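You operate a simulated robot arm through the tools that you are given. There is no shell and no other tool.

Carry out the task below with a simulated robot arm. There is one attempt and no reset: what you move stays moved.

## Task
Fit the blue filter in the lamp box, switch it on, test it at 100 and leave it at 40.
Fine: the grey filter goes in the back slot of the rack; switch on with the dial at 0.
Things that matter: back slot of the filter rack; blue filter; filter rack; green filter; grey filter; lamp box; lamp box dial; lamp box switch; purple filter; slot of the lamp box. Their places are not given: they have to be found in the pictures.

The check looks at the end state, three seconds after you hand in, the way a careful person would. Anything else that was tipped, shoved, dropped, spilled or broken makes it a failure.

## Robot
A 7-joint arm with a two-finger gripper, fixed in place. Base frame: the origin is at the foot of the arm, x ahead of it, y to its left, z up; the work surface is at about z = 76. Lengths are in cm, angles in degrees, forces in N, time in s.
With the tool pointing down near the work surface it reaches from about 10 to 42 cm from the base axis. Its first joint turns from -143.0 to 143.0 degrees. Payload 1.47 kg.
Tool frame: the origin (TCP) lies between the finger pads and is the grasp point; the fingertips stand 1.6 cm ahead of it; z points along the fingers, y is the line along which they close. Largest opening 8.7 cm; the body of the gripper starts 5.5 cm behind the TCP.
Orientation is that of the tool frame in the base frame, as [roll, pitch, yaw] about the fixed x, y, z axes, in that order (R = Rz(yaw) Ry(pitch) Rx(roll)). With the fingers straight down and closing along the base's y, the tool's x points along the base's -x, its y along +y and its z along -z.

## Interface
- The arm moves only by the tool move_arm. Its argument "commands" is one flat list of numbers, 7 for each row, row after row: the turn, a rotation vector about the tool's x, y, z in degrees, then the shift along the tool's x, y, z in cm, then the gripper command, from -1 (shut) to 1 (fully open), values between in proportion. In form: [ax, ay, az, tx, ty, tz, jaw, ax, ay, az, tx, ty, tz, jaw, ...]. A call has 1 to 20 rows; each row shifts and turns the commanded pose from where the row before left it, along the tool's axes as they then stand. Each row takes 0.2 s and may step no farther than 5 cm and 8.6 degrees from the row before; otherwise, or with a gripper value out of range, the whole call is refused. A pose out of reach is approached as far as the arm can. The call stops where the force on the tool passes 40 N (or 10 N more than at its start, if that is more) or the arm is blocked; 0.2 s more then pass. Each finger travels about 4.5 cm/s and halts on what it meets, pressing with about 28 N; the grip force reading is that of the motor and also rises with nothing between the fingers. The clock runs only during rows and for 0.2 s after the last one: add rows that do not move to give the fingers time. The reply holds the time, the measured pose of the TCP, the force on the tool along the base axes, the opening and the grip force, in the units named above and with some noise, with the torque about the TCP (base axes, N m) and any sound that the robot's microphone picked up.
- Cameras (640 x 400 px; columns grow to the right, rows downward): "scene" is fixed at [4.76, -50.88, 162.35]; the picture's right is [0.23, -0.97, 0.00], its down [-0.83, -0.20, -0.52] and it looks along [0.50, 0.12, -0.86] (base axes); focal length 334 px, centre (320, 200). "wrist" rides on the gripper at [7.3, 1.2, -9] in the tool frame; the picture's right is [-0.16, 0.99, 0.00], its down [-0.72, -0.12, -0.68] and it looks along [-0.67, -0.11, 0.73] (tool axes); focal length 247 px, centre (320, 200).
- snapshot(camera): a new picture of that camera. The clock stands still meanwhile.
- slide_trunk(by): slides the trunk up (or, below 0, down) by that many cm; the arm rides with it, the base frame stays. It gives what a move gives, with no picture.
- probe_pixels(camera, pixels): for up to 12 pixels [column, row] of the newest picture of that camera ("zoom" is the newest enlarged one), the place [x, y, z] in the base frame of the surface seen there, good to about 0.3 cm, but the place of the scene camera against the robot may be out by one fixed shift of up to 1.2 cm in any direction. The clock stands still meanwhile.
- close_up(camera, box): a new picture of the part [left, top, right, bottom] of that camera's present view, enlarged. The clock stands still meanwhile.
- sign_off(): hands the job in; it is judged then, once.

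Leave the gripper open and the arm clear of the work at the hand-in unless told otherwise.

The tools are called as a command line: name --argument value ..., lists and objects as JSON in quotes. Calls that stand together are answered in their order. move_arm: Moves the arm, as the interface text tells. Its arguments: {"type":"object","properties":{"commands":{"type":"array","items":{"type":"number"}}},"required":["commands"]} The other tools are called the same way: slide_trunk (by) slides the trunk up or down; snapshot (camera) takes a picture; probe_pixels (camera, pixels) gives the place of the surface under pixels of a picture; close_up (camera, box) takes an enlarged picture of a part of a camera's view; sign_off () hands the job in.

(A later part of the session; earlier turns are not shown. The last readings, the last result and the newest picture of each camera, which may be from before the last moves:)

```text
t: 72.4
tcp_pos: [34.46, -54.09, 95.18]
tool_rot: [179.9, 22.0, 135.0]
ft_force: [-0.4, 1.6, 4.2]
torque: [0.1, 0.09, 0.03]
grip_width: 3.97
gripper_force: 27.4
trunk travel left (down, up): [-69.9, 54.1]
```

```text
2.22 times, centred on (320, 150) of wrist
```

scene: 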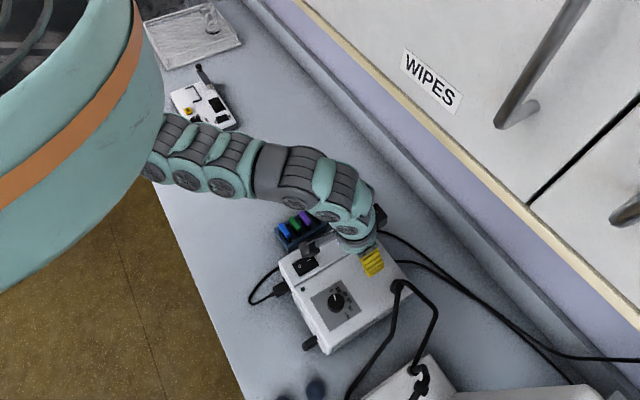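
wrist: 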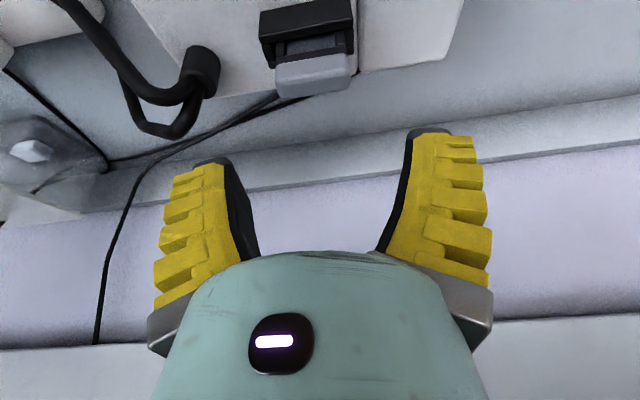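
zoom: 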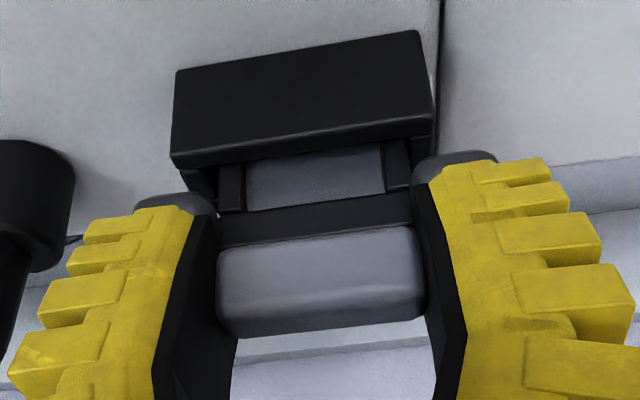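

It's gripped at 3.97 cm. I'll lift with the trunk 2 cm, then 6 cm more.

slide_trunk --by 2

slide_trunk --by 6.5

snapshot --camera "wrist"

```text
t: 73.0
tcp_pos: [34.39, -53.97, 97.16]
tool_rot: [-179.9, 21.7, 134.9]
ft_force: [0.0, -0.1, 0.6]
torque: [0.01, -0.01, 0.02]
grip_width: 3.9
gripper_force: 27.6
trunk travel left (down, up): [-71.9, 52.1]
```

```text
t: 74.1
tcp_pos: [34.47, -54.03, 103.7]
tool_rot: [180.0, 21.7, 135.0]
ft_force: [-0.2, 0.0, 0.3]
torque: [0.02, -0.01, -0.02]
grip_width: 3.91
gripper_force: 27.8
trunk travel left (down, up): [-78.4, 45.6]
```

```text
taken
```

wrist: 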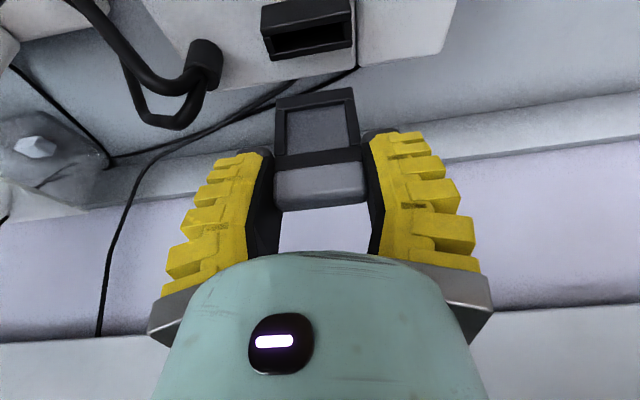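

Now the whole frame is visible in the wrist view, from (318,95) to (320,180). I'll probe it to measure its attitude and bottom edge.

close_up --camera "wrist" --box '[260, 75, 380, 215]'

probe_pixels --camera "zoom" --pixels '[[160, 68], [370, 45], [265, 60], [265, 80], [270, 150], [275, 225], [175, 150], [385, 120], [190, 230], [395, 205], [290, 265], [300, 320]]'

```text
2.86 times, centred on (320, 145) of wrist
```

zoom: 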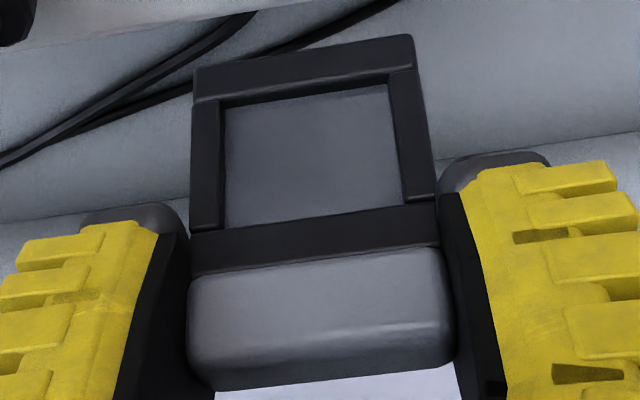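

```text
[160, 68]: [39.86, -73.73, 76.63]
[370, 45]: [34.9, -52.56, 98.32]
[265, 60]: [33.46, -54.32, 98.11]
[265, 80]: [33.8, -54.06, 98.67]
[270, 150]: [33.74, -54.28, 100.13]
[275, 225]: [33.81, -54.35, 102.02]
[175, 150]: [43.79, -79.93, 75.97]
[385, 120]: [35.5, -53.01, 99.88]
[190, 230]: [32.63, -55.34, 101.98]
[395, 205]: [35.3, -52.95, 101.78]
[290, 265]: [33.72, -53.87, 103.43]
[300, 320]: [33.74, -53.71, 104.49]
```

The frame hangs nearly upright (about 4° lean) with its bottom 5.8 cm below the TCP. Now I'll carry it sideways to above the rack at z≈104.

move_arm --commands '[0, 0, 0, 0.354, 4.04, -0.143, -1, 0, 0, 0, 0.354, 4.04, -0.143, -1, 0, 0, 0, 0.354, 4.04, -0.143, -1, 0, 0, 0, 0, 0, 0, -1]'

move_arm --commands '[0, 0, 0, 0.354, 4.04, -0.143, -1, 0, 0, 0, 0.354, 4.04, -0.143, -1, 0, 0, 0, 0, 0, 0, -1]'

snapshot --camera "wrist"

snapshot --camera "scene"

```text
t: 75.1
tcp_pos: [42.36, -44.5, 103.7]
tool_rot: [180.0, 21.8, 134.9]
ft_force: [0.5, -0.1, -0.5]
torque: [-0.01, -0.02, 0.03]
grip_width: 3.88
gripper_force: 28.5
trunk travel left (down, up): [-78.4, 45.6]
```

```text
t: 75.9
tcp_pos: [47.34, -38.29, 103.71]
tool_rot: [180.0, 21.9, 134.8]
ft_force: [-0.6, 0.2, -0.3]
torque: [-0.01, -0.02, -0.03]
grip_width: 3.91
gripper_force: 28.2
trunk travel left (down, up): [-78.4, 45.6]
```

```text
taken
```

wrist: 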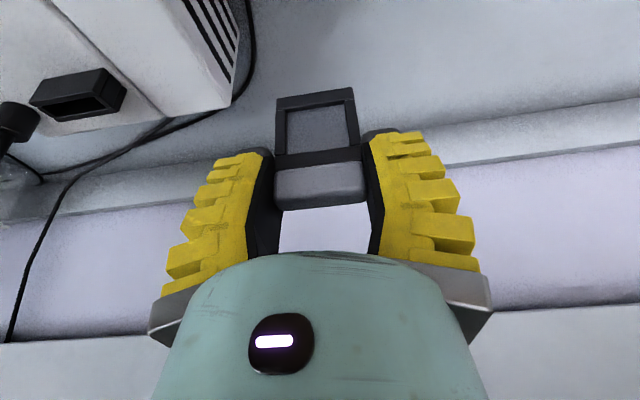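

```text
taken
```

scene: 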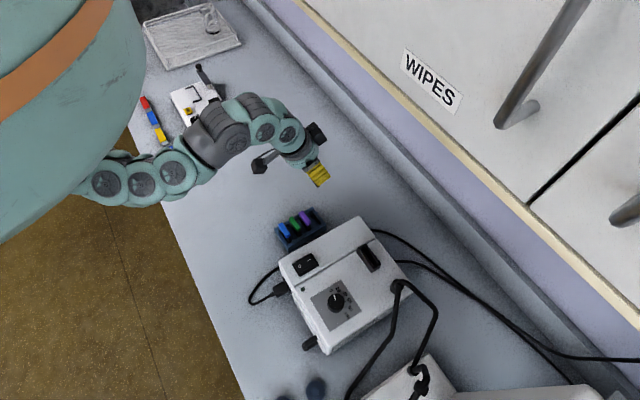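

I'm above the rack. Before lowering, I want to know how low the wrist camera housing hangs on the inward side (scene px ~(262,165)), because it will pass over the blue cap.

close_up --camera "scene" --box '[240, 130, 340, 200]'

probe_pixels --camera "zoom" --pixels '[[80, 215], [100, 240], [150, 270], [110, 270], [165, 225], [130, 220], [80, 190], [100, 180], [420, 200], [500, 300], [470, 340], [570, 290]]'

```text
5.71 times, centred on (290, 165) of scene
```

zoom: 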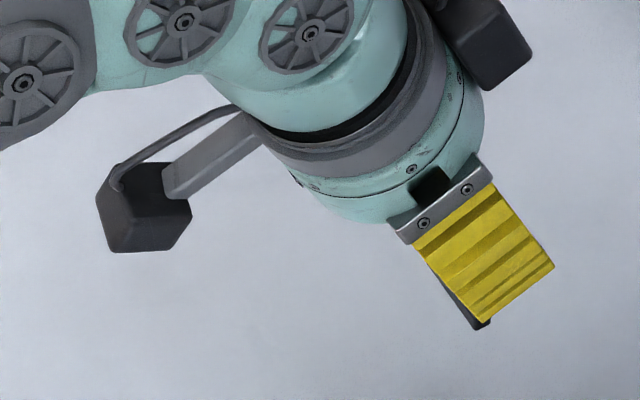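

```text
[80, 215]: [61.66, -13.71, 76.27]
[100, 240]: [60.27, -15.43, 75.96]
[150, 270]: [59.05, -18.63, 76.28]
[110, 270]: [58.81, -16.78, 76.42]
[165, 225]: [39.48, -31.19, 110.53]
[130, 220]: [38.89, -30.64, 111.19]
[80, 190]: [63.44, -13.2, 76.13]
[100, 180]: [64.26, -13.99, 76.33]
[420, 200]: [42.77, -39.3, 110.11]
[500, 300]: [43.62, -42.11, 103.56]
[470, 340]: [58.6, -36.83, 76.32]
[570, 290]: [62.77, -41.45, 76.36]
```

I'll probe the lower edges of that housing too.

probe_pixels --camera "zoom" --pixels '[[118, 246], [170, 246], [186, 215], [102, 210], [112, 225], [140, 245], [150, 180], [180, 205], [112, 240], [175, 238]]'

```text
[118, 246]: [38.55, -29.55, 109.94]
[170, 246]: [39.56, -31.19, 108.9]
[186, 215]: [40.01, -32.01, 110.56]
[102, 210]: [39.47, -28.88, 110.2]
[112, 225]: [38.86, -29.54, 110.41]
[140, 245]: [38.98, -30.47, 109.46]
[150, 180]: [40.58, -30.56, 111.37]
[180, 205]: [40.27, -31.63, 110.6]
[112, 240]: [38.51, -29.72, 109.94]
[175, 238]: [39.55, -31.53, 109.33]
```

The housing bottom is about 3.3 cm above the TCP, so there will be about 2 cm clearance over the blue cap. I'll turn yaw 2° to match the rack and tilt 4° more so the frame hangs upright. Then I'll lower the trunk 11 cm, which puts the frame bottom at about z=87, above the caps.

move_arm --commands '[-0.82, -4, -2.04, 0, 0, 0, -1, 0, 0, 0, 0, 0, 0, -1]'

slide_trunk --by -11

snapshot --camera "wrist"

close_up --camera "scene" --box '[250, 160, 370, 260]'

```text
t: 76.5
tcp_pos: [47.42, -38.24, 103.71]
tool_rot: [-180.0, 25.9, 137.1]
ft_force: [1.2, -0.4, -1.4]
torque: [-0.01, 0.01, 0.01]
grip_width: 3.9
gripper_force: 28.1
trunk travel left (down, up): [-78.4, 45.6]
```

```text
t: 77.9
tcp_pos: [47.42, -38.37, 92.73]
tool_rot: [-179.8, 25.8, 137.2]
ft_force: [-0.1, 0.6, 0.9]
torque: [0.01, 0.01, 0.0]
grip_width: 3.91
gripper_force: 27.7
trunk travel left (down, up): [-67.4, 56.6]
```

```text
taken
```

wrist: 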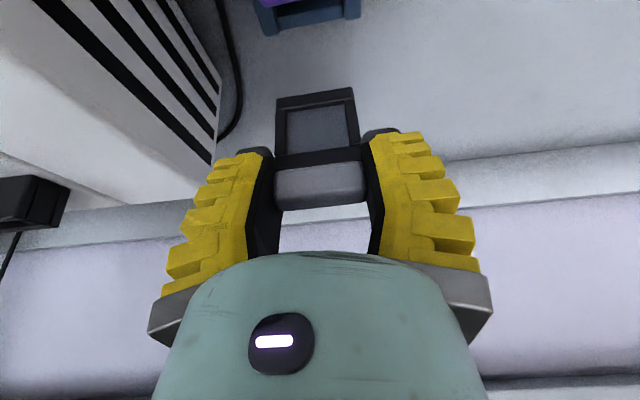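

```text
4.00 times, centred on (310, 210) of scene
```

zoom: 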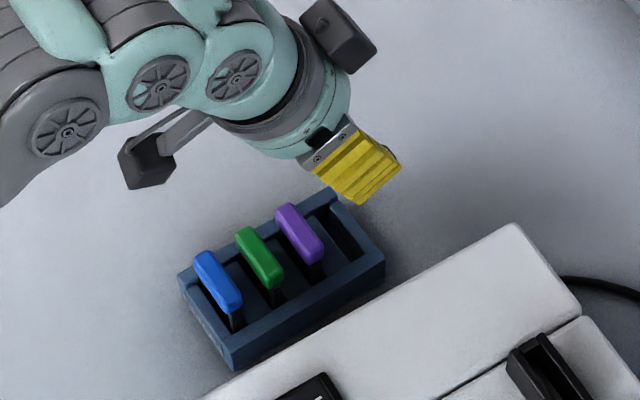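

The wrist view shows the rack's back end at (315,15) and the held frame. I'll zoom and probe both.

close_up --camera "wrist" --box '[240, 0, 400, 110]'

probe_pixels --camera "zoom" --pixels '[[150, 385], [450, 365], [300, 385], [300, 395], [160, 60], [470, 45], [140, 120], [480, 70], [120, 20], [300, 75], [150, 20], [440, 20]]'

```text
3.64 times, centred on (320, 55) of wrist
```

zoom: 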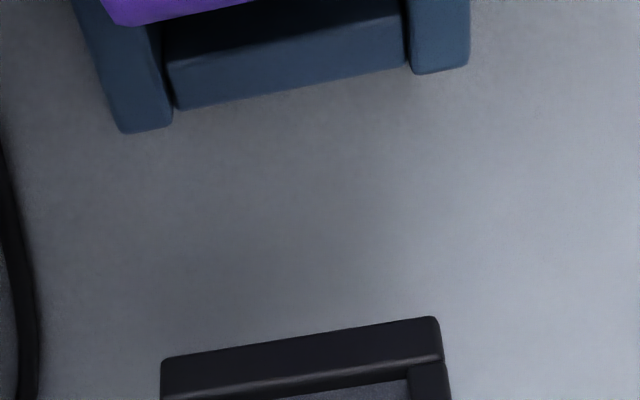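

```text
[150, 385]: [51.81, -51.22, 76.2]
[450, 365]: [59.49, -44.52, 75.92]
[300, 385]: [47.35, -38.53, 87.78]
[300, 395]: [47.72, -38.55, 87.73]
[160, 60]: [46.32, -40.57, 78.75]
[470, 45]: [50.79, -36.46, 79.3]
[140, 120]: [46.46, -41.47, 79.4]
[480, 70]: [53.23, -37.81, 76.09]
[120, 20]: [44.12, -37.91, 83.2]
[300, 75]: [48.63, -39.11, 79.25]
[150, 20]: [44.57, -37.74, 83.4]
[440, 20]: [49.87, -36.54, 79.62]
```

I'll probe the frame's bottom corners and the end bar's inner edge more exactly.

probe_pixels --camera "zoom" --pixels '[[170, 372], [432, 330], [300, 350], [300, 365], [175, 68], [285, 45], [395, 18], [300, 55], [200, 75], [380, 40], [285, 30], [280, 20]]'

```text
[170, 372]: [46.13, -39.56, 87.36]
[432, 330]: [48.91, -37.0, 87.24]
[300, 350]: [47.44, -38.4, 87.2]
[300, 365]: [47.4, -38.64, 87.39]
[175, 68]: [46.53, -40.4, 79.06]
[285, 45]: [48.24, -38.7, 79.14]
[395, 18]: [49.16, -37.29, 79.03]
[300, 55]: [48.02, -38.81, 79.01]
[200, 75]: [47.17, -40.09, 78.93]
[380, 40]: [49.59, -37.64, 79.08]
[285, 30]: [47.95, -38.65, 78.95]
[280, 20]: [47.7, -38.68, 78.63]
```

The frame's bottom centre is about 0.3 cm outward of the slot centre, and its heading matches the rack. I'll check its uprightness by probing the frame higher up.

close_up --camera "wrist" --box '[260, 75, 380, 215]'

probe_pixels --camera "zoom" --pixels '[[230, 75], [360, 58], [205, 120], [205, 200], [400, 110], [415, 180], [230, 240], [320, 228], [410, 215], [290, 65], [204, 160], [408, 145]]'

```text
2.86 times, centred on (320, 145) of wrist
```

zoom: 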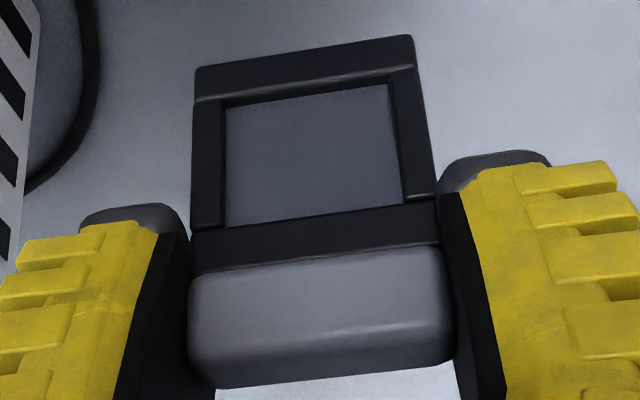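

```text
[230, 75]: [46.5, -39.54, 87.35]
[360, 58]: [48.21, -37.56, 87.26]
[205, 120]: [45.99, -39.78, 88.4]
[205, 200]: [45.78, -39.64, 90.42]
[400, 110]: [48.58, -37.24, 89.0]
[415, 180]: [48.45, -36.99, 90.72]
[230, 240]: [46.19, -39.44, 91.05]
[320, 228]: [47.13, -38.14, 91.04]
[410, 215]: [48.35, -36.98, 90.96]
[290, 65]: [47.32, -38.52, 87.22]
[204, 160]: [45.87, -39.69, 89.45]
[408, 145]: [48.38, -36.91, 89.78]
```

The frame's bottom leans about 5° outward now, so my 4° addition was unnecessary. I'll rotate back 5° (to about 21° tilt) and re-measure.

move_arm --commands '[0, 5, 0, 0, 0, 0, -1, 0, 0, 0, 0, 0, 0, -1]'

close_up --camera "wrist" --box '[260, 75, 380, 215]'

probe_pixels --camera "zoom" --pixels '[[230, 75], [360, 58], [205, 120], [205, 200], [400, 110], [415, 180], [230, 240], [320, 228], [410, 215], [290, 65], [204, 160], [408, 145]]'

```text
t: 78.5
tcp_pos: [47.38, -38.35, 92.82]
tool_rot: [180.0, 20.9, 137.1]
ft_force: [0.6, 0.2, -0.2]
torque: [-0.01, 0.0, 0.0]
grip_width: 3.88
gripper_force: 27.6
trunk travel left (down, up): [-67.4, 56.6]
```

```text
2.86 times, centred on (320, 145) of wrist
```

zoom: 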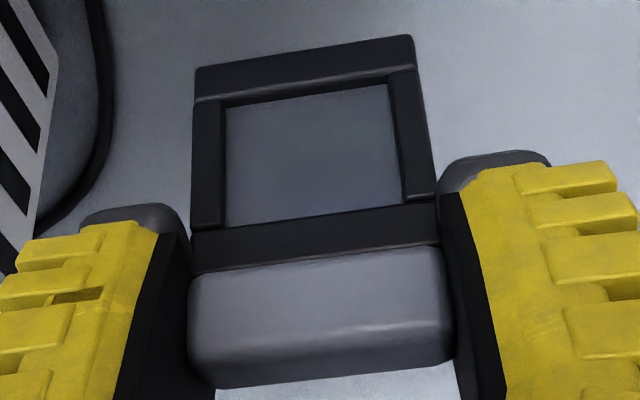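

```text
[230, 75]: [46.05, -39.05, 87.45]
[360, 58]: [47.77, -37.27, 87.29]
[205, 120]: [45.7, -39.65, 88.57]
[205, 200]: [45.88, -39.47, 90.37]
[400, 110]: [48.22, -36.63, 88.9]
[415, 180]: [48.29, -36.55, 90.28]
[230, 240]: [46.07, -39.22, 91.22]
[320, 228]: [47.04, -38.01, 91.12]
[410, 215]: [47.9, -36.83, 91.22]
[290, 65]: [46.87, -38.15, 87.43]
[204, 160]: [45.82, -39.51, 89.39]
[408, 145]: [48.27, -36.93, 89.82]
```

The frame is upright now (u≈60.1 top and bottom), and it's within about 0.1 cm of the slot's centre. I'll make a small correction outward and along +y, then lower the trunk 7 cm so the frame bottom is just above the rack.

move_arm --commands '[0, 0, 0, -0.11, 0.08, 0.04, -1, 0, 0, 0, 0, 0, 0, -1]'

slide_trunk --by -7

snapshot --camera "wrist"

close_up --camera "wrist" --box '[220, 40, 420, 220]'

close_up --camera "scene" --box '[265, 190, 345, 250]'

```text
t: 79.1
tcp_pos: [47.48, -38.61, 92.66]
tool_rot: [-180.0, 20.9, 137.1]
ft_force: [-0.4, 0.1, 0.3]
torque: [-0.01, 0.01, -0.03]
grip_width: 3.89
gripper_force: 27.9
trunk travel left (down, up): [-67.4, 56.6]
```

```text
t: 80.2
tcp_pos: [47.48, -38.35, 85.68]
tool_rot: [-179.9, 20.8, 137.1]
ft_force: [-0.4, -0.6, -0.6]
torque: [-0.03, 0.05, -0.04]
grip_width: 3.88
gripper_force: 28.2
trunk travel left (down, up): [-60.4, 63.6]
```

```text
taken
```

wrist: 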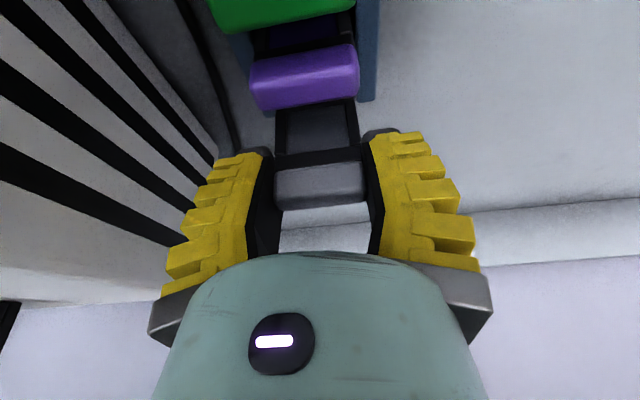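

```text
2.22 times, centred on (320, 130) of wrist
```

zoom: 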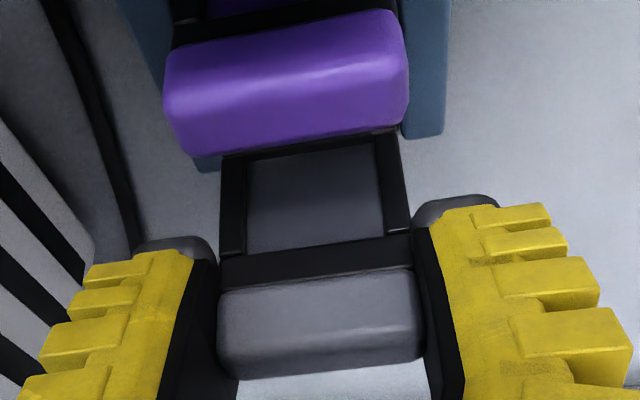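

```text
6.67 times, centred on (305, 220) of scene
```

zoom: 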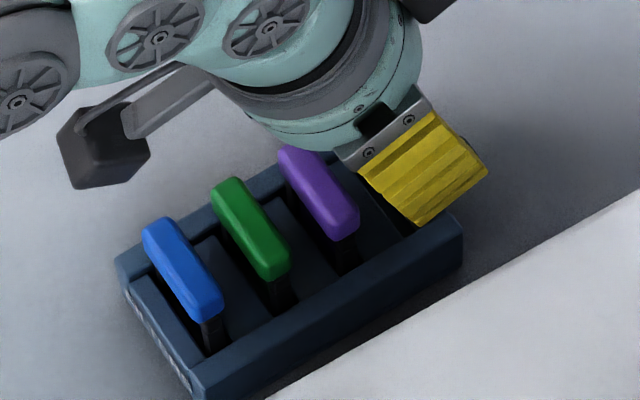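

The alignment with the rails looks centred (frame 222–398, rails about 205–420). I'll step down slowly, about 0.6 cm per call, watching the force.

move_arm --commands '[0, 0, 0, 0.21, 0, 0.56, -1, 0, 0, 0, 0, 0, 0, -1]'

move_arm --commands '[0, 0, 0, 0.21, 0, 0.56, -1, 0, 0, 0, 0, 0, 0, -1]'

```text
t: 80.8
tcp_pos: [47.51, -38.35, 85.08]
tool_rot: [-179.9, 20.8, 137.1]
ft_force: [-0.2, 0.5, -1.2]
torque: [0.01, 0.03, -0.04]
grip_width: 3.9
gripper_force: 28.0
trunk travel left (down, up): [-60.4, 63.6]
```

```text
t: 81.4
tcp_pos: [47.49, -38.57, 84.51]
tool_rot: [-180.0, 20.9, 137.0]
ft_force: [0.5, 0.5, -0.5]
torque: [0.02, 0.04, 0.0]
grip_width: 3.89
gripper_force: 27.7
trunk travel left (down, up): [-60.4, 63.6]
```

There's no contact force at z=84.5, so I'll continue.

move_arm --commands '[0, 0, 0, 0.18, 0, 0.47, -1, 0, 0, 0, 0, 0, 0, -1]'

move_arm --commands '[0, 0, 0, 0.18, 0, 0.47, -1, 0, 0, 0, 0, 0, 0, -1]'

close_up --camera "scene" --box '[265, 190, 345, 250]'

close_up --camera "wrist" --box '[220, 0, 420, 220]'

```text
t: 82.0
tcp_pos: [47.65, -38.47, 84.0]
tool_rot: [-179.9, 21.0, 137.1]
ft_force: [-0.4, 0.8, -0.9]
torque: [-0.02, -0.03, 0.01]
grip_width: 3.9
gripper_force: 27.8
trunk travel left (down, up): [-60.4, 63.6]
```

```text
t: 82.6
tcp_pos: [47.57, -38.53, 83.5]
tool_rot: [-179.9, 20.9, 137.1]
ft_force: [0.6, 0.5, 0.0]
torque: [0.01, 0.03, -0.01]
grip_width: 3.89
gripper_force: 28.4
trunk travel left (down, up): [-60.4, 63.6]
```

```text
6.67 times, centred on (305, 220) of scene
```

zoom: 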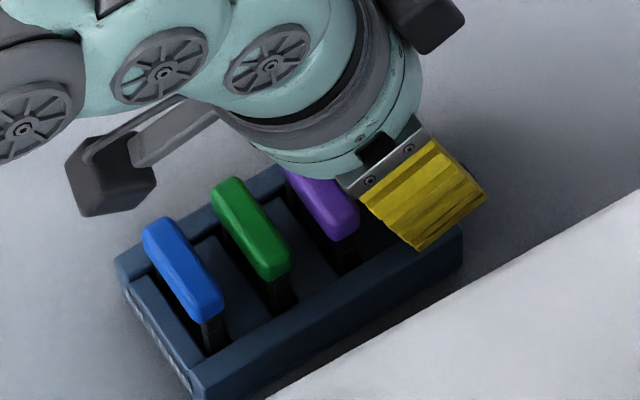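

```text
1.82 times, centred on (320, 110) of wrist
```

zoom: 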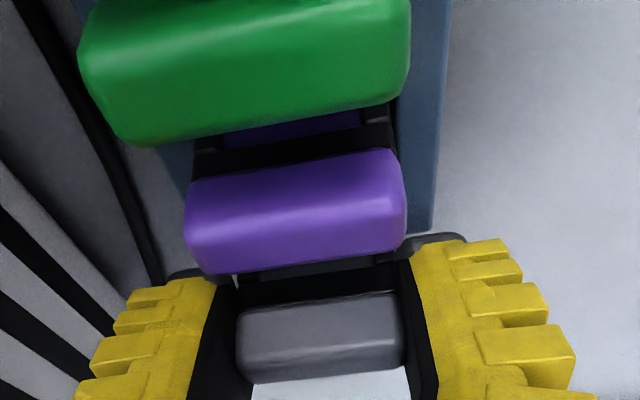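

The frame is about 1.3 cm into the slot with no resistance. I'll go down another 1.0 cm in two steps.

move_arm --commands '[0, 0, 0, 0.18, 0, 0.47, -1, 0, 0, 0, 0, 0, 0, -1]'

move_arm --commands '[0, 0, 0, 0.16, 0, 0.42, -1, 0, 0, 0, 0, 0, 0, -1]'

```text
t: 83.2
tcp_pos: [47.49, -38.43, 82.97]
tool_rot: [-179.9, 20.9, 137.1]
ft_force: [0.3, -0.4, 0.2]
torque: [-0.02, -0.01, 0.0]
grip_width: 3.89
gripper_force: 27.6
trunk travel left (down, up): [-60.4, 63.6]
```

```text
t: 83.8
tcp_pos: [47.55, -38.33, 82.68]
tool_rot: [-180.0, 21.0, 137.1]
ft_force: [0.1, -0.7, -0.5]
torque: [-0.01, -0.04, 0.03]
grip_width: 3.93
gripper_force: 28.0
trunk travel left (down, up): [-60.4, 63.6]
```

Another 0.3 cm, then I'll release.

move_arm --commands '[0, 0, 0, 0.1, 0, 0.27, -1, 0, 0, 0, 0, 0, 0, -1]'

move_arm --commands '[0, 0, 0, 0, 0, 0, 0.0, 0, 0, 0, 0, 0, 0, 0.2, 0, 0, 0, 0, 0, 0, 0.35, 0, 0, 0, 0, 0, 0, 0.35]'

close_up --camera "wrist" --box '[220, 0, 420, 220]'

close_up --camera "scene" --box '[265, 190, 345, 250]'

```text
t: 84.4
tcp_pos: [47.45, -38.39, 82.29]
tool_rot: [-179.8, 20.9, 137.2]
ft_force: [-2.4, 2.6, 10.6]
torque: [0.16, 0.11, 0.01]
grip_width: 4.04
gripper_force: 28.1
trunk travel left (down, up): [-60.4, 63.6]
```

```text
t: 85.4
tcp_pos: [47.41, -38.46, 82.31]
tool_rot: [-179.9, 20.9, 137.1]
ft_force: [-0.5, 0.7, -0.1]
torque: [-0.01, -0.04, -0.03]
grip_width: 6.35
gripper_force: 3.6
trunk travel left (down, up): [-60.4, 63.6]
```

```text
1.82 times, centred on (320, 110) of wrist
```

zoom: 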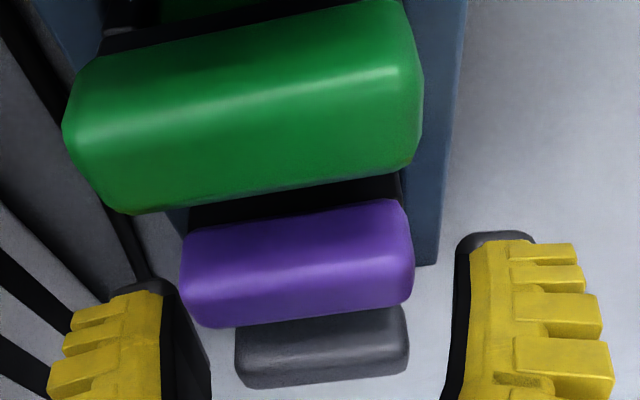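

```text
6.67 times, centred on (305, 220) of scene
```

zoom: 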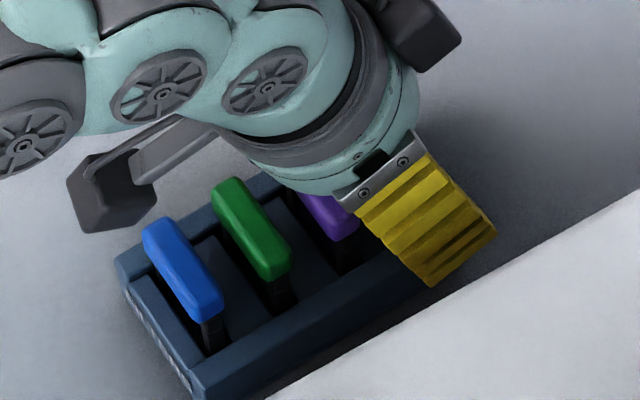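

The filter touched bottom (about 10 N) and is released. I'll raise the trunk 12 cm and check the rack.

slide_trunk --by 12

close_up --camera "scene" --box '[265, 190, 345, 250]'

snapshot --camera "wrist"

```text
t: 86.9
tcp_pos: [47.55, -38.37, 94.32]
tool_rot: [-179.9, 20.9, 137.2]
ft_force: [0.2, 0.3, 0.1]
torque: [-0.03, -0.01, 0.03]
grip_width: 6.33
gripper_force: 3.6
trunk travel left (down, up): [-72.4, 51.6]
```

```text
6.67 times, centred on (305, 220) of scene
```

zoom: 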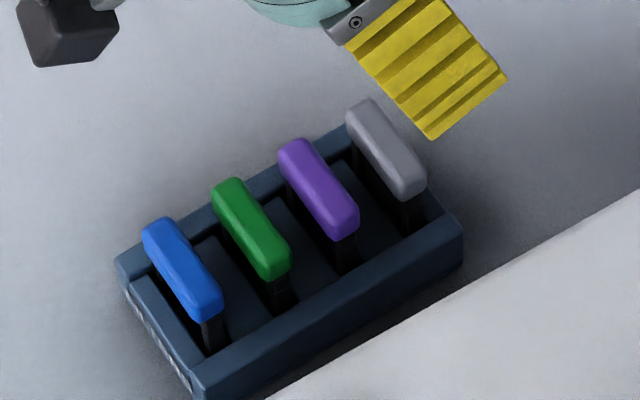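

```text
taken
```

wrist: 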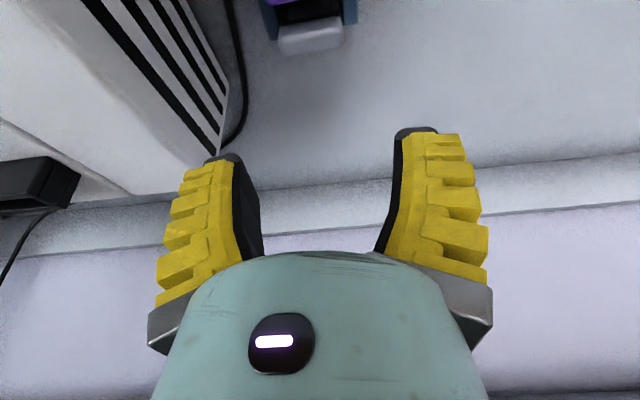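

Grey is neatly seated in the back slot, matching its neighbours. Next is the blue filter at (40.5,-32.4). I'll reposition the posture for the closer reach by raising the TCP 10 cm and then lowering the trunk 10 cm, which brings the shoulder down relative to the tool.

move_arm --commands '[0, 0, 0, -1.2, 0, -3.12, 0.5, 0, 0, 0, -1.2, 0, -3.12, 0.5, 0, 0, 0, -1.2, 0, -3.12, 0.5, 0, 0, 0, 0, 0, 0, 0.5]'

```text
t: 87.9
tcp_pos: [47.59, -38.43, 104.51]
tool_rot: [-179.8, 20.8, 137.0]
ft_force: [-0.4, 0.6, -0.8]
torque: [0.0, -0.01, -0.02]
grip_width: 6.92
gripper_force: 2.5
trunk travel left (down, up): [-72.4, 51.6]
```

Good. Next, 5 cm inward at this height.

move_arm --commands '[0, 0, 0, 2.33, -0.2, -0.89, 0.5, 0, 0, 0, 2.33, -0.2, -0.89, 0.5, 0, 0, 0, 0, 0, 0, 0.5]'

```text
t: 88.7
tcp_pos: [43.53, -35.26, 104.3]
tool_rot: [-179.9, 20.8, 137.1]
ft_force: [0.1, -1.0, -0.6]
torque: [-0.01, -0.04, 0.0]
grip_width: 6.91
gripper_force: 3.2
trunk travel left (down, up): [-72.4, 51.6]
```

I'll raise another 8 cm here (the wrist is inboard of the cabinet) and go inward the remaining distance.

move_arm --commands '[0, 0, 0, -1.43, 0, -3.74, 0.5, 0, 0, 0, -1.43, 0, -3.74, 0.5, 0, 0, 0, 1.96, -0.1, -0.75, 0.5, 0, 0, 0, 1.96, -0.1, -0.75, 0.5, 0, 0, 0, 0, 0, 0, 0.5]'

snapshot --camera "wrist"

```text
t: 89.9
tcp_pos: [40.26, -32.48, 112.31]
tool_rot: [-179.8, 21.0, 137.0]
ft_force: [-0.1, -1.5, -0.3]
torque: [0.01, 0.0, 0.05]
grip_width: 6.91
gripper_force: 2.9
trunk travel left (down, up): [-72.4, 51.6]
```

```text
taken
```

wrist: 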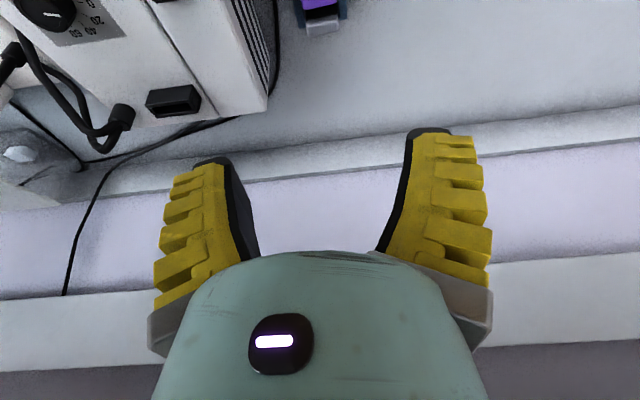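

I'm over the blue filter with tilt 21°. I'll lower the trunk 20 cm (TCP to 92, fingertips about 90, caps at 83.4) and look.

slide_trunk --by -20

snapshot --camera "wrist"

close_up --camera "wrist" --box '[240, 0, 400, 120]'

```text
t: 92.0
tcp_pos: [40.3, -32.64, 92.41]
tool_rot: [-179.9, 20.9, 137.2]
ft_force: [-0.2, -0.1, -0.1]
torque: [0.01, -0.03, 0.0]
grip_width: 6.91
gripper_force: 3.3
trunk travel left (down, up): [-52.4, 71.6]
```

```text
taken
```

wrist: 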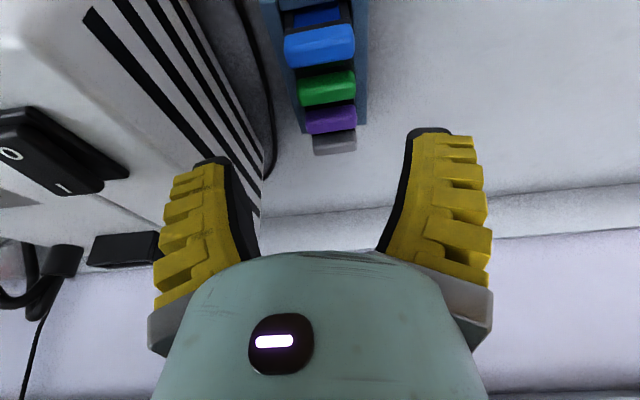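

```text
3.33 times, centred on (320, 60) of wrist
```

zoom: 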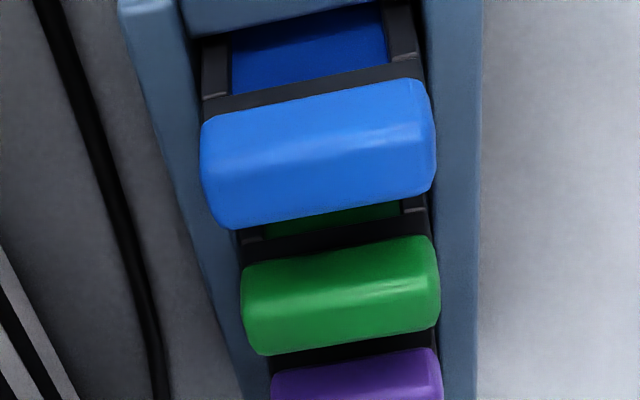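

The blue cap is clear at (320,45). I'll probe its top and ends.

probe_pixels --camera "zoom" --pixels '[[318, 165], [318, 185], [318, 205], [220, 195], [425, 165], [210, 180], [430, 150], [318, 150], [340, 300], [340, 320], [250, 325], [430, 305]]'

```text
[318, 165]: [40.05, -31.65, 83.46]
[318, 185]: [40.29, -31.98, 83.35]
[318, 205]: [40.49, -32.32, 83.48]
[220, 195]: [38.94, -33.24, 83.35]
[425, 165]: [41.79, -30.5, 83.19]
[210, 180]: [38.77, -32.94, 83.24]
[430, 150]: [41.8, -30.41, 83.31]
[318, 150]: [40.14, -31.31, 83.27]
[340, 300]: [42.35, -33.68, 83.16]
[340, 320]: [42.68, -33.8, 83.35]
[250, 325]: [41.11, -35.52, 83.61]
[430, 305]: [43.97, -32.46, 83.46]
```

The blue cap centre is about (40.33,-31.95), top 83.35. I'll shift 0.47 inward and 0.53 along +y, then lower the trunk 8 cm.

move_arm --commands '[0, 0, 0, 0.44, 0.53, -0.17, 0.5, 0, 0, 0, 0, 0, 0, 0.5]'

slide_trunk --by -7

snapshot --camera "wrist"

close_up --camera "wrist" --box '[220, 60, 420, 220]'

```text
t: 92.6
tcp_pos: [40.3, -31.86, 92.39]
tool_rot: [-179.9, 21.0, 137.1]
ft_force: [-1.0, -0.3, 0.1]
torque: [0.01, -0.01, -0.01]
grip_width: 6.95
gripper_force: 3.0
trunk travel left (down, up): [-52.4, 71.6]
```

```text
t: 93.7
tcp_pos: [40.23, -31.85, 85.33]
tool_rot: [-180.0, 21.0, 137.1]
ft_force: [0.2, -0.2, -0.3]
torque: [0.0, 0.01, -0.02]
grip_width: 6.92
gripper_force: 3.0
trunk travel left (down, up): [-45.4, 78.6]
```

```text
taken
```

wrist: 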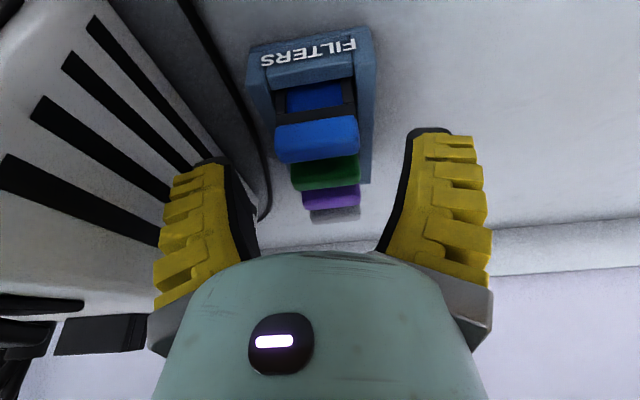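

```text
2.50 times, centred on (320, 140) of wrist
```

zoom: 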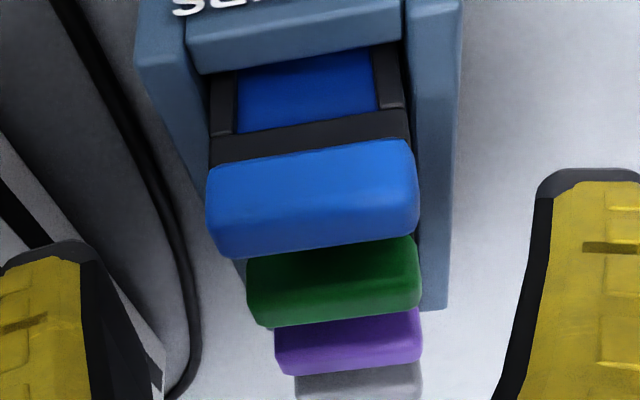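

The front label "FILTERS" confirms grey went to the back. I'm aligned, so I'll lower 3.05 cm and close on the blue cap.

move_arm --commands '[0, 0, 0, 0.545, 0, 1.425, 0.5, 0, 0, 0, 0.545, 0, 1.425, 0.5, 0, 0, 0, 0, 0, 0, 0.5]'

move_arm --commands '[0, 0, 0, 0, 0, 0, 0.1, 0, 0, 0, 0, 0, 0, -0.1, 0, 0, 0, 0, 0, 0, -0.4, 0, 0, 0, 0, 0, 0, -1, 0, 0, 0, 0, 0, 0, -1]'

close_up --camera "wrist" --box '[220, 60, 420, 220]'

```text
t: 94.5
tcp_pos: [40.35, -31.71, 82.23]
tool_rot: [-179.8, 20.9, 137.2]
ft_force: [-0.6, -0.2, -0.5]
torque: [0.01, 0.0, -0.01]
grip_width: 6.9
gripper_force: 2.6
trunk travel left (down, up): [-45.4, 78.6]
```

```text
t: 95.7
tcp_pos: [40.41, -31.67, 82.19]
tool_rot: [-179.9, 20.9, 137.1]
ft_force: [-1.8, 0.0, 6.6]
torque: [0.03, 0.15, -0.01]
grip_width: 3.97
gripper_force: 28.0
trunk travel left (down, up): [-45.4, 78.6]
```

```text
2.50 times, centred on (320, 140) of wrist
```

zoom: 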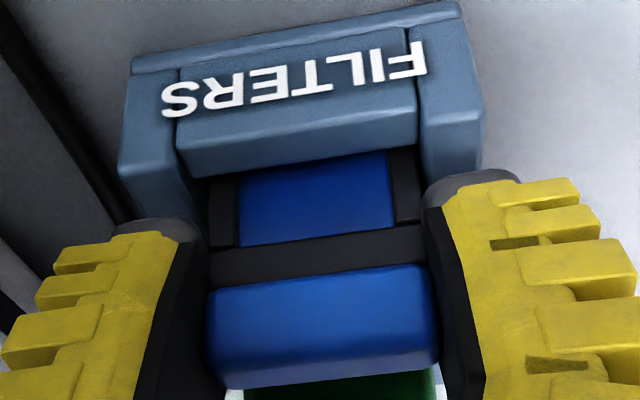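

The blue cap is gripped (3.97 cm). I'll lift with the trunk, 2 cm then 8 cm more.

slide_trunk --by 2

slide_trunk --by 8

snapshot --camera "wrist"

close_up --camera "scene" --box '[250, 150, 370, 260]'

```text
t: 96.4
tcp_pos: [40.32, -31.7, 84.36]
tool_rot: [-179.9, 21.0, 137.1]
ft_force: [0.3, 0.1, -0.3]
torque: [0.04, -0.05, -0.02]
grip_width: 3.93
gripper_force: 27.9
trunk travel left (down, up): [-47.4, 76.6]
```

```text
t: 97.6
tcp_pos: [40.32, -31.73, 92.25]
tool_rot: [-179.9, 20.9, 137.1]
ft_force: [-0.1, 0.1, -0.6]
torque: [0.0, 0.02, -0.01]
grip_width: 3.92
gripper_force: 28.5
trunk travel left (down, up): [-55.4, 68.6]
```

```text
taken
```

wrist: 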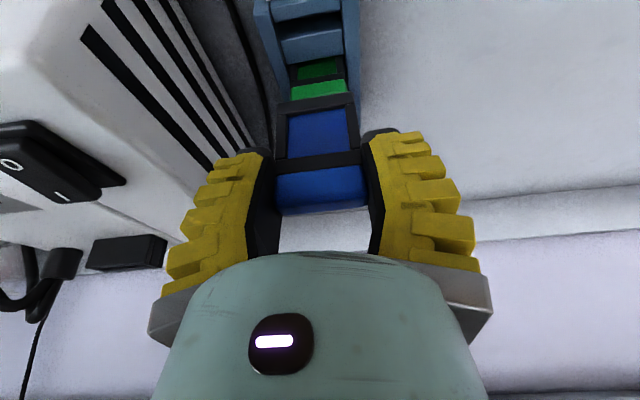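

```text
3.64 times, centred on (310, 205) of scene
```

zoom: 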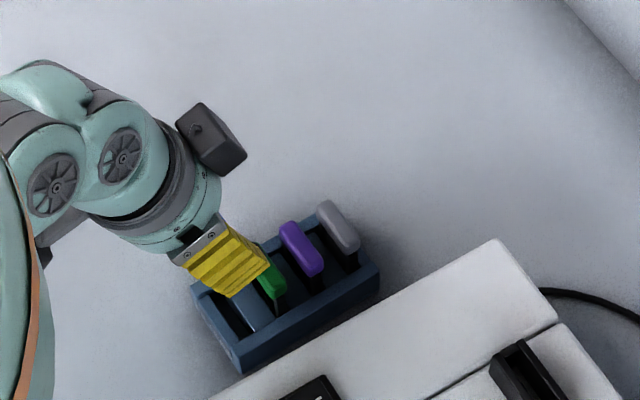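

Blue is out and the other filters are undisturbed. I'll raise the trunk 12 cm, then carry it in a straight line to above the lamp slot.

slide_trunk --by 12

move_arm --commands '[0, 0, 0, -1.71, -3.43, 0.66, -1, 0, 0, 0, -1.71, -3.43, 0.66, -1, 0, 0, 0, -1.71, -3.43, 0.66, -1, 0, 0, 0, 0, 0, 0, -1]'

```text
t: 99.1
tcp_pos: [40.35, -31.67, 104.23]
tool_rot: [-179.9, 20.8, 137.1]
ft_force: [0.9, 0.4, -0.2]
torque: [0.02, -0.01, 0.0]
grip_width: 3.93
gripper_force: 27.9
trunk travel left (down, up): [-67.4, 56.6]
```

```text
t: 100.1
tcp_pos: [37.29, -43.11, 104.39]
tool_rot: [-179.8, 20.9, 137.2]
ft_force: [-0.5, -1.0, 0.1]
torque: [-0.01, -0.01, -0.01]
grip_width: 3.92
gripper_force: 28.3
trunk travel left (down, up): [-67.4, 56.6]
```

The carry is going well. I'll finish the last half.

move_arm --commands '[0, 0, 0, -1.71, -3.43, 0.66, -1, 0, 0, 0, -1.71, -3.43, 0.66, -1, 0, 0, 0, -1.71, -3.43, 0.66, -1, 0, 0, 0, 0, 0, 0, -1]'

```text
t: 101.1
tcp_pos: [34.26, -54.61, 104.21]
tool_rot: [-179.9, 20.8, 137.3]
ft_force: [0.4, -0.3, 0.2]
torque: [0.02, 0.01, -0.04]
grip_width: 3.9
gripper_force: 28.4
trunk travel left (down, up): [-67.4, 56.6]
```

I'm at (34.26,-54.61). I'll turn yaw by -2.4° to match the lamp slot and look.

move_arm --commands '[0.85, 0, 2.24, 0, 0, 0, -1, 0, 0, 0, 0, 0, 0, -1]'

snapshot --camera "wrist"

close_up --camera "wrist" --box '[240, 0, 400, 215]'

```text
t: 101.7
tcp_pos: [34.51, -54.5, 104.31]
tool_rot: [-179.9, 20.9, 134.7]
ft_force: [-0.6, -0.1, -0.5]
torque: [0.0, -0.02, -0.01]
grip_width: 3.91
gripper_force: 27.9
trunk travel left (down, up): [-67.4, 56.6]
```

```text
taken
```

wrist: 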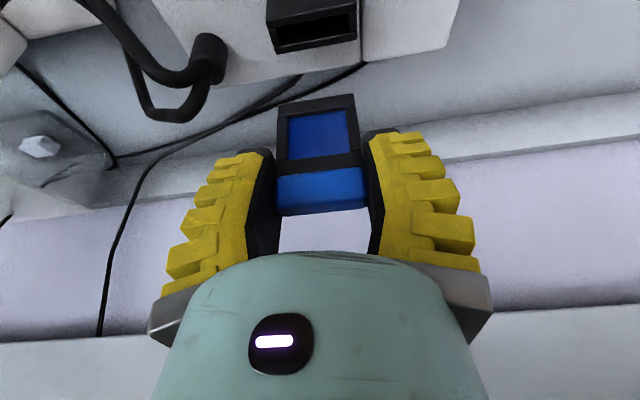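

```text
1.86 times, centred on (320, 108) of wrist
```

zoom: 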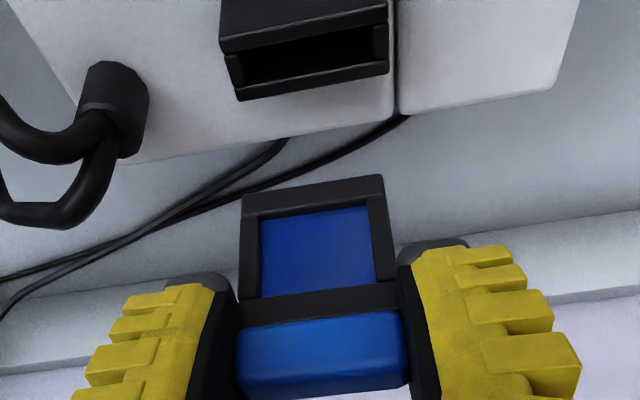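

Both the slot and the frame are visible. I'll probe the slot walls first, then the frame at several heights.

close_up --camera "wrist" --box '[255, 0, 375, 70]'

probe_pixels --camera "zoom" --pixels '[[300, 140], [300, 120], [310, 225], [310, 240], [75, 210], [525, 120], [70, 150], [520, 60], [100, 270], [525, 180], [200, 160], [420, 105]]'

close_up --camera "wrist" --box '[260, 75, 380, 215]'

probe_pixels --camera "zoom" --pixels '[[230, 85], [360, 65], [208, 120], [208, 200], [400, 110], [415, 180], [230, 245], [320, 235], [410, 220], [290, 75], [206, 160], [408, 145]]'

```text
5.33 times, centred on (315, 35) of wrist
```

zoom: 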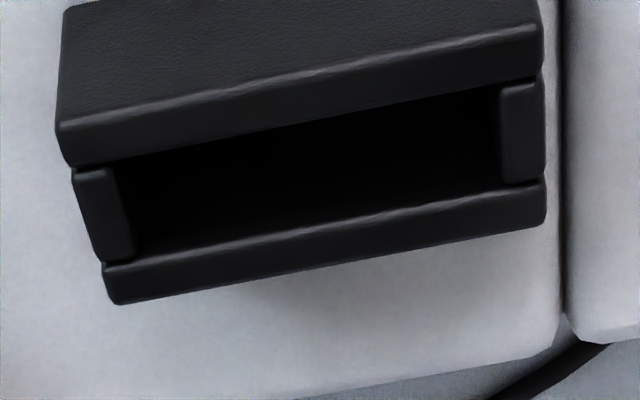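

```text
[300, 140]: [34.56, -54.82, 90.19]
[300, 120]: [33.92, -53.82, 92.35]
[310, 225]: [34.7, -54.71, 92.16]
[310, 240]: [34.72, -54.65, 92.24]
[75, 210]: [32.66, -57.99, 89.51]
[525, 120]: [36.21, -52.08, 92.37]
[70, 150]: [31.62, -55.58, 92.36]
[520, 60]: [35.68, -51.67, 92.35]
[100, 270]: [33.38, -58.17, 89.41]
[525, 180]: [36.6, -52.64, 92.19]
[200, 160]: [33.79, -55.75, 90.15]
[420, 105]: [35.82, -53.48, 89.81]
```

```text
2.86 times, centred on (320, 145) of wrist
```

zoom: 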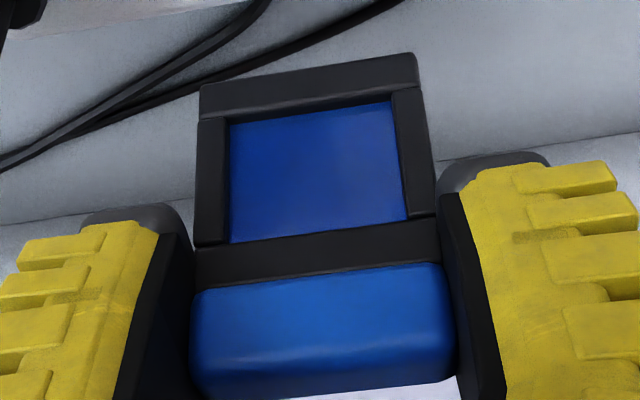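

```text
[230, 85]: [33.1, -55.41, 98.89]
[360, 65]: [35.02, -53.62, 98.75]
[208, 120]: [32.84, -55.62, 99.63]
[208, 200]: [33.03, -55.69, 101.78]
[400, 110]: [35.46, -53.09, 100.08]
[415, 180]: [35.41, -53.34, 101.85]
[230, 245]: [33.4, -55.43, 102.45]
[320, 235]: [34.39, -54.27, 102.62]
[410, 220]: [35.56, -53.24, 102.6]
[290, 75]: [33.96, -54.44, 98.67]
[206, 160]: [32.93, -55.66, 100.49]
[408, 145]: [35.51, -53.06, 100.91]
```

The frame is 0.2–0.4 cm outward of the slot centre with a 2.6° lean. I'll tilt 2° more, shift 0.4 cm inward, and lower the trunk 5 cm to just above the slot.

move_arm --commands '[0, -2, 0, 0, 0, 0, -1, 0, 0, 0, 0.37, 0.03, -0.156, -1, 0, 0, 0, 0, 0, 0, -1]'

slide_trunk --by -5

snapshot --camera "wrist"

close_up --camera "wrist" --box '[250, 20, 390, 120]'

```text
t: 102.5
tcp_pos: [34.14, -54.14, 104.24]
tool_rot: [-179.9, 23.0, 134.6]
ft_force: [-0.2, -0.5, -0.7]
torque: [-0.02, 0.01, -0.01]
grip_width: 3.89
gripper_force: 28.6
trunk travel left (down, up): [-67.4, 56.6]
```

```text
t: 103.4
tcp_pos: [34.04, -54.15, 99.22]
tool_rot: [-179.8, 22.8, 134.7]
ft_force: [0.5, -0.7, 0.3]
torque: [-0.04, -0.02, 0.0]
grip_width: 3.91
gripper_force: 28.5
trunk travel left (down, up): [-62.4, 61.6]
```

```text
taken
```

wrist: 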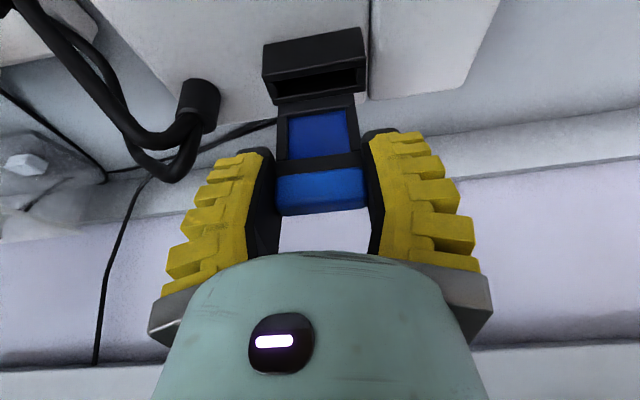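

```text
4.00 times, centred on (320, 70) of wrist
```

zoom: 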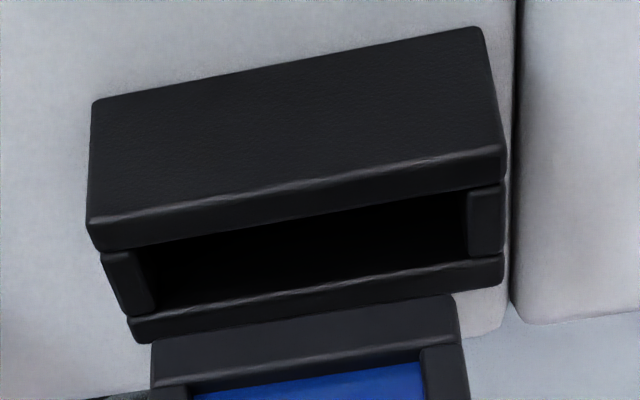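

The frame is just above the slot. I'll probe its bottom rim once more against the slot.

probe_pixels --camera "zoom" --pixels '[[175, 355], [300, 335], [430, 312], [200, 365], [300, 350], [400, 335], [160, 350], [448, 305], [300, 197], [300, 295], [480, 205], [120, 270]]'

```text
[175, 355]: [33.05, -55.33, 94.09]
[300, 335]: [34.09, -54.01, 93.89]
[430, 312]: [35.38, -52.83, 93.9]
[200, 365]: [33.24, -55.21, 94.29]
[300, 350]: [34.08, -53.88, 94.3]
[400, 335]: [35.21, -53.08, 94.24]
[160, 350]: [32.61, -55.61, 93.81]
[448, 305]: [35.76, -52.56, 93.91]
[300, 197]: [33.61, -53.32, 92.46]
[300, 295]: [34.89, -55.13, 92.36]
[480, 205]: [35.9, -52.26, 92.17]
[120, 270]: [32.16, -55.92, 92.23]
```

The frame is centred: inner face u=62.38 as wanted, and the along-slot centre matches. I'll step down with force checks.

move_arm --commands '[0, 0, 0, 0.31, 0, 0.74, -1, 0, 0, 0, 0, 0, 0, -1]'

move_arm --commands '[0, 0, 0, 0.25, 0, 0.6, -1, 0, 0, 0, 0, 0, 0, -1]'

```text
t: 104.0
tcp_pos: [34.08, -54.19, 98.42]
tool_rot: [180.0, 22.9, 134.7]
ft_force: [-0.9, 0.6, 0.1]
torque: [0.0, 0.0, -0.01]
grip_width: 3.89
gripper_force: 27.9
trunk travel left (down, up): [-62.4, 61.6]
```

```text
t: 104.6
tcp_pos: [34.22, -54.14, 97.67]
tool_rot: [-179.9, 22.9, 134.6]
ft_force: [0.5, 0.9, 0.1]
torque: [0.03, 0.02, -0.02]
grip_width: 3.91
gripper_force: 28.1
trunk travel left (down, up): [-62.4, 61.6]
```

There's no contact. I'll continue down in small steps.

move_arm --commands '[0, 0, 0, 0.25, 0, 0.6, -1, 0, 0, 0, 0, 0, 0, -1]'

move_arm --commands '[0, 0, 0, 0.25, 0, 0.6, -1, 0, 0, 0, 0, 0, 0, -1]'

move_arm --commands '[0, 0, 0, 0.2, 0, 0.46, -1, 0, 0, 0, 0, 0, 0, -1]'

close_up --camera "wrist" --box '[220, 40, 420, 220]'

```text
t: 105.2
tcp_pos: [34.14, -54.01, 97.09]
tool_rot: [-179.8, 22.8, 134.7]
ft_force: [0.4, 0.5, -0.1]
torque: [0.04, -0.02, -0.01]
grip_width: 3.92
gripper_force: 27.8
trunk travel left (down, up): [-62.4, 61.6]
```

```text
t: 105.8
tcp_pos: [34.1, -54.13, 96.32]
tool_rot: [-179.9, 22.8, 134.7]
ft_force: [0.6, 0.4, -0.1]
torque: [0.01, 0.06, 0.01]
grip_width: 3.89
gripper_force: 28.0
trunk travel left (down, up): [-62.4, 61.6]
```

```text
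t: 106.4
tcp_pos: [34.1, -54.05, 96.05]
tool_rot: [-180.0, 22.9, 134.8]
ft_force: [-0.3, -0.5, -0.2]
torque: [0.01, -0.03, 0.0]
grip_width: 3.88
gripper_force: 27.9
trunk travel left (down, up): [-62.4, 61.6]
```

```text
2.22 times, centred on (320, 130) of wrist
```

zoom: 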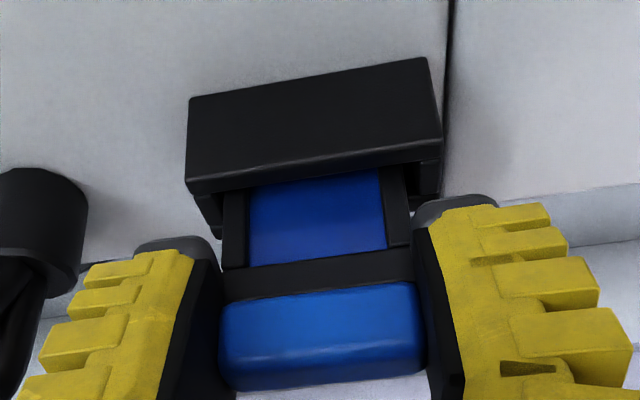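

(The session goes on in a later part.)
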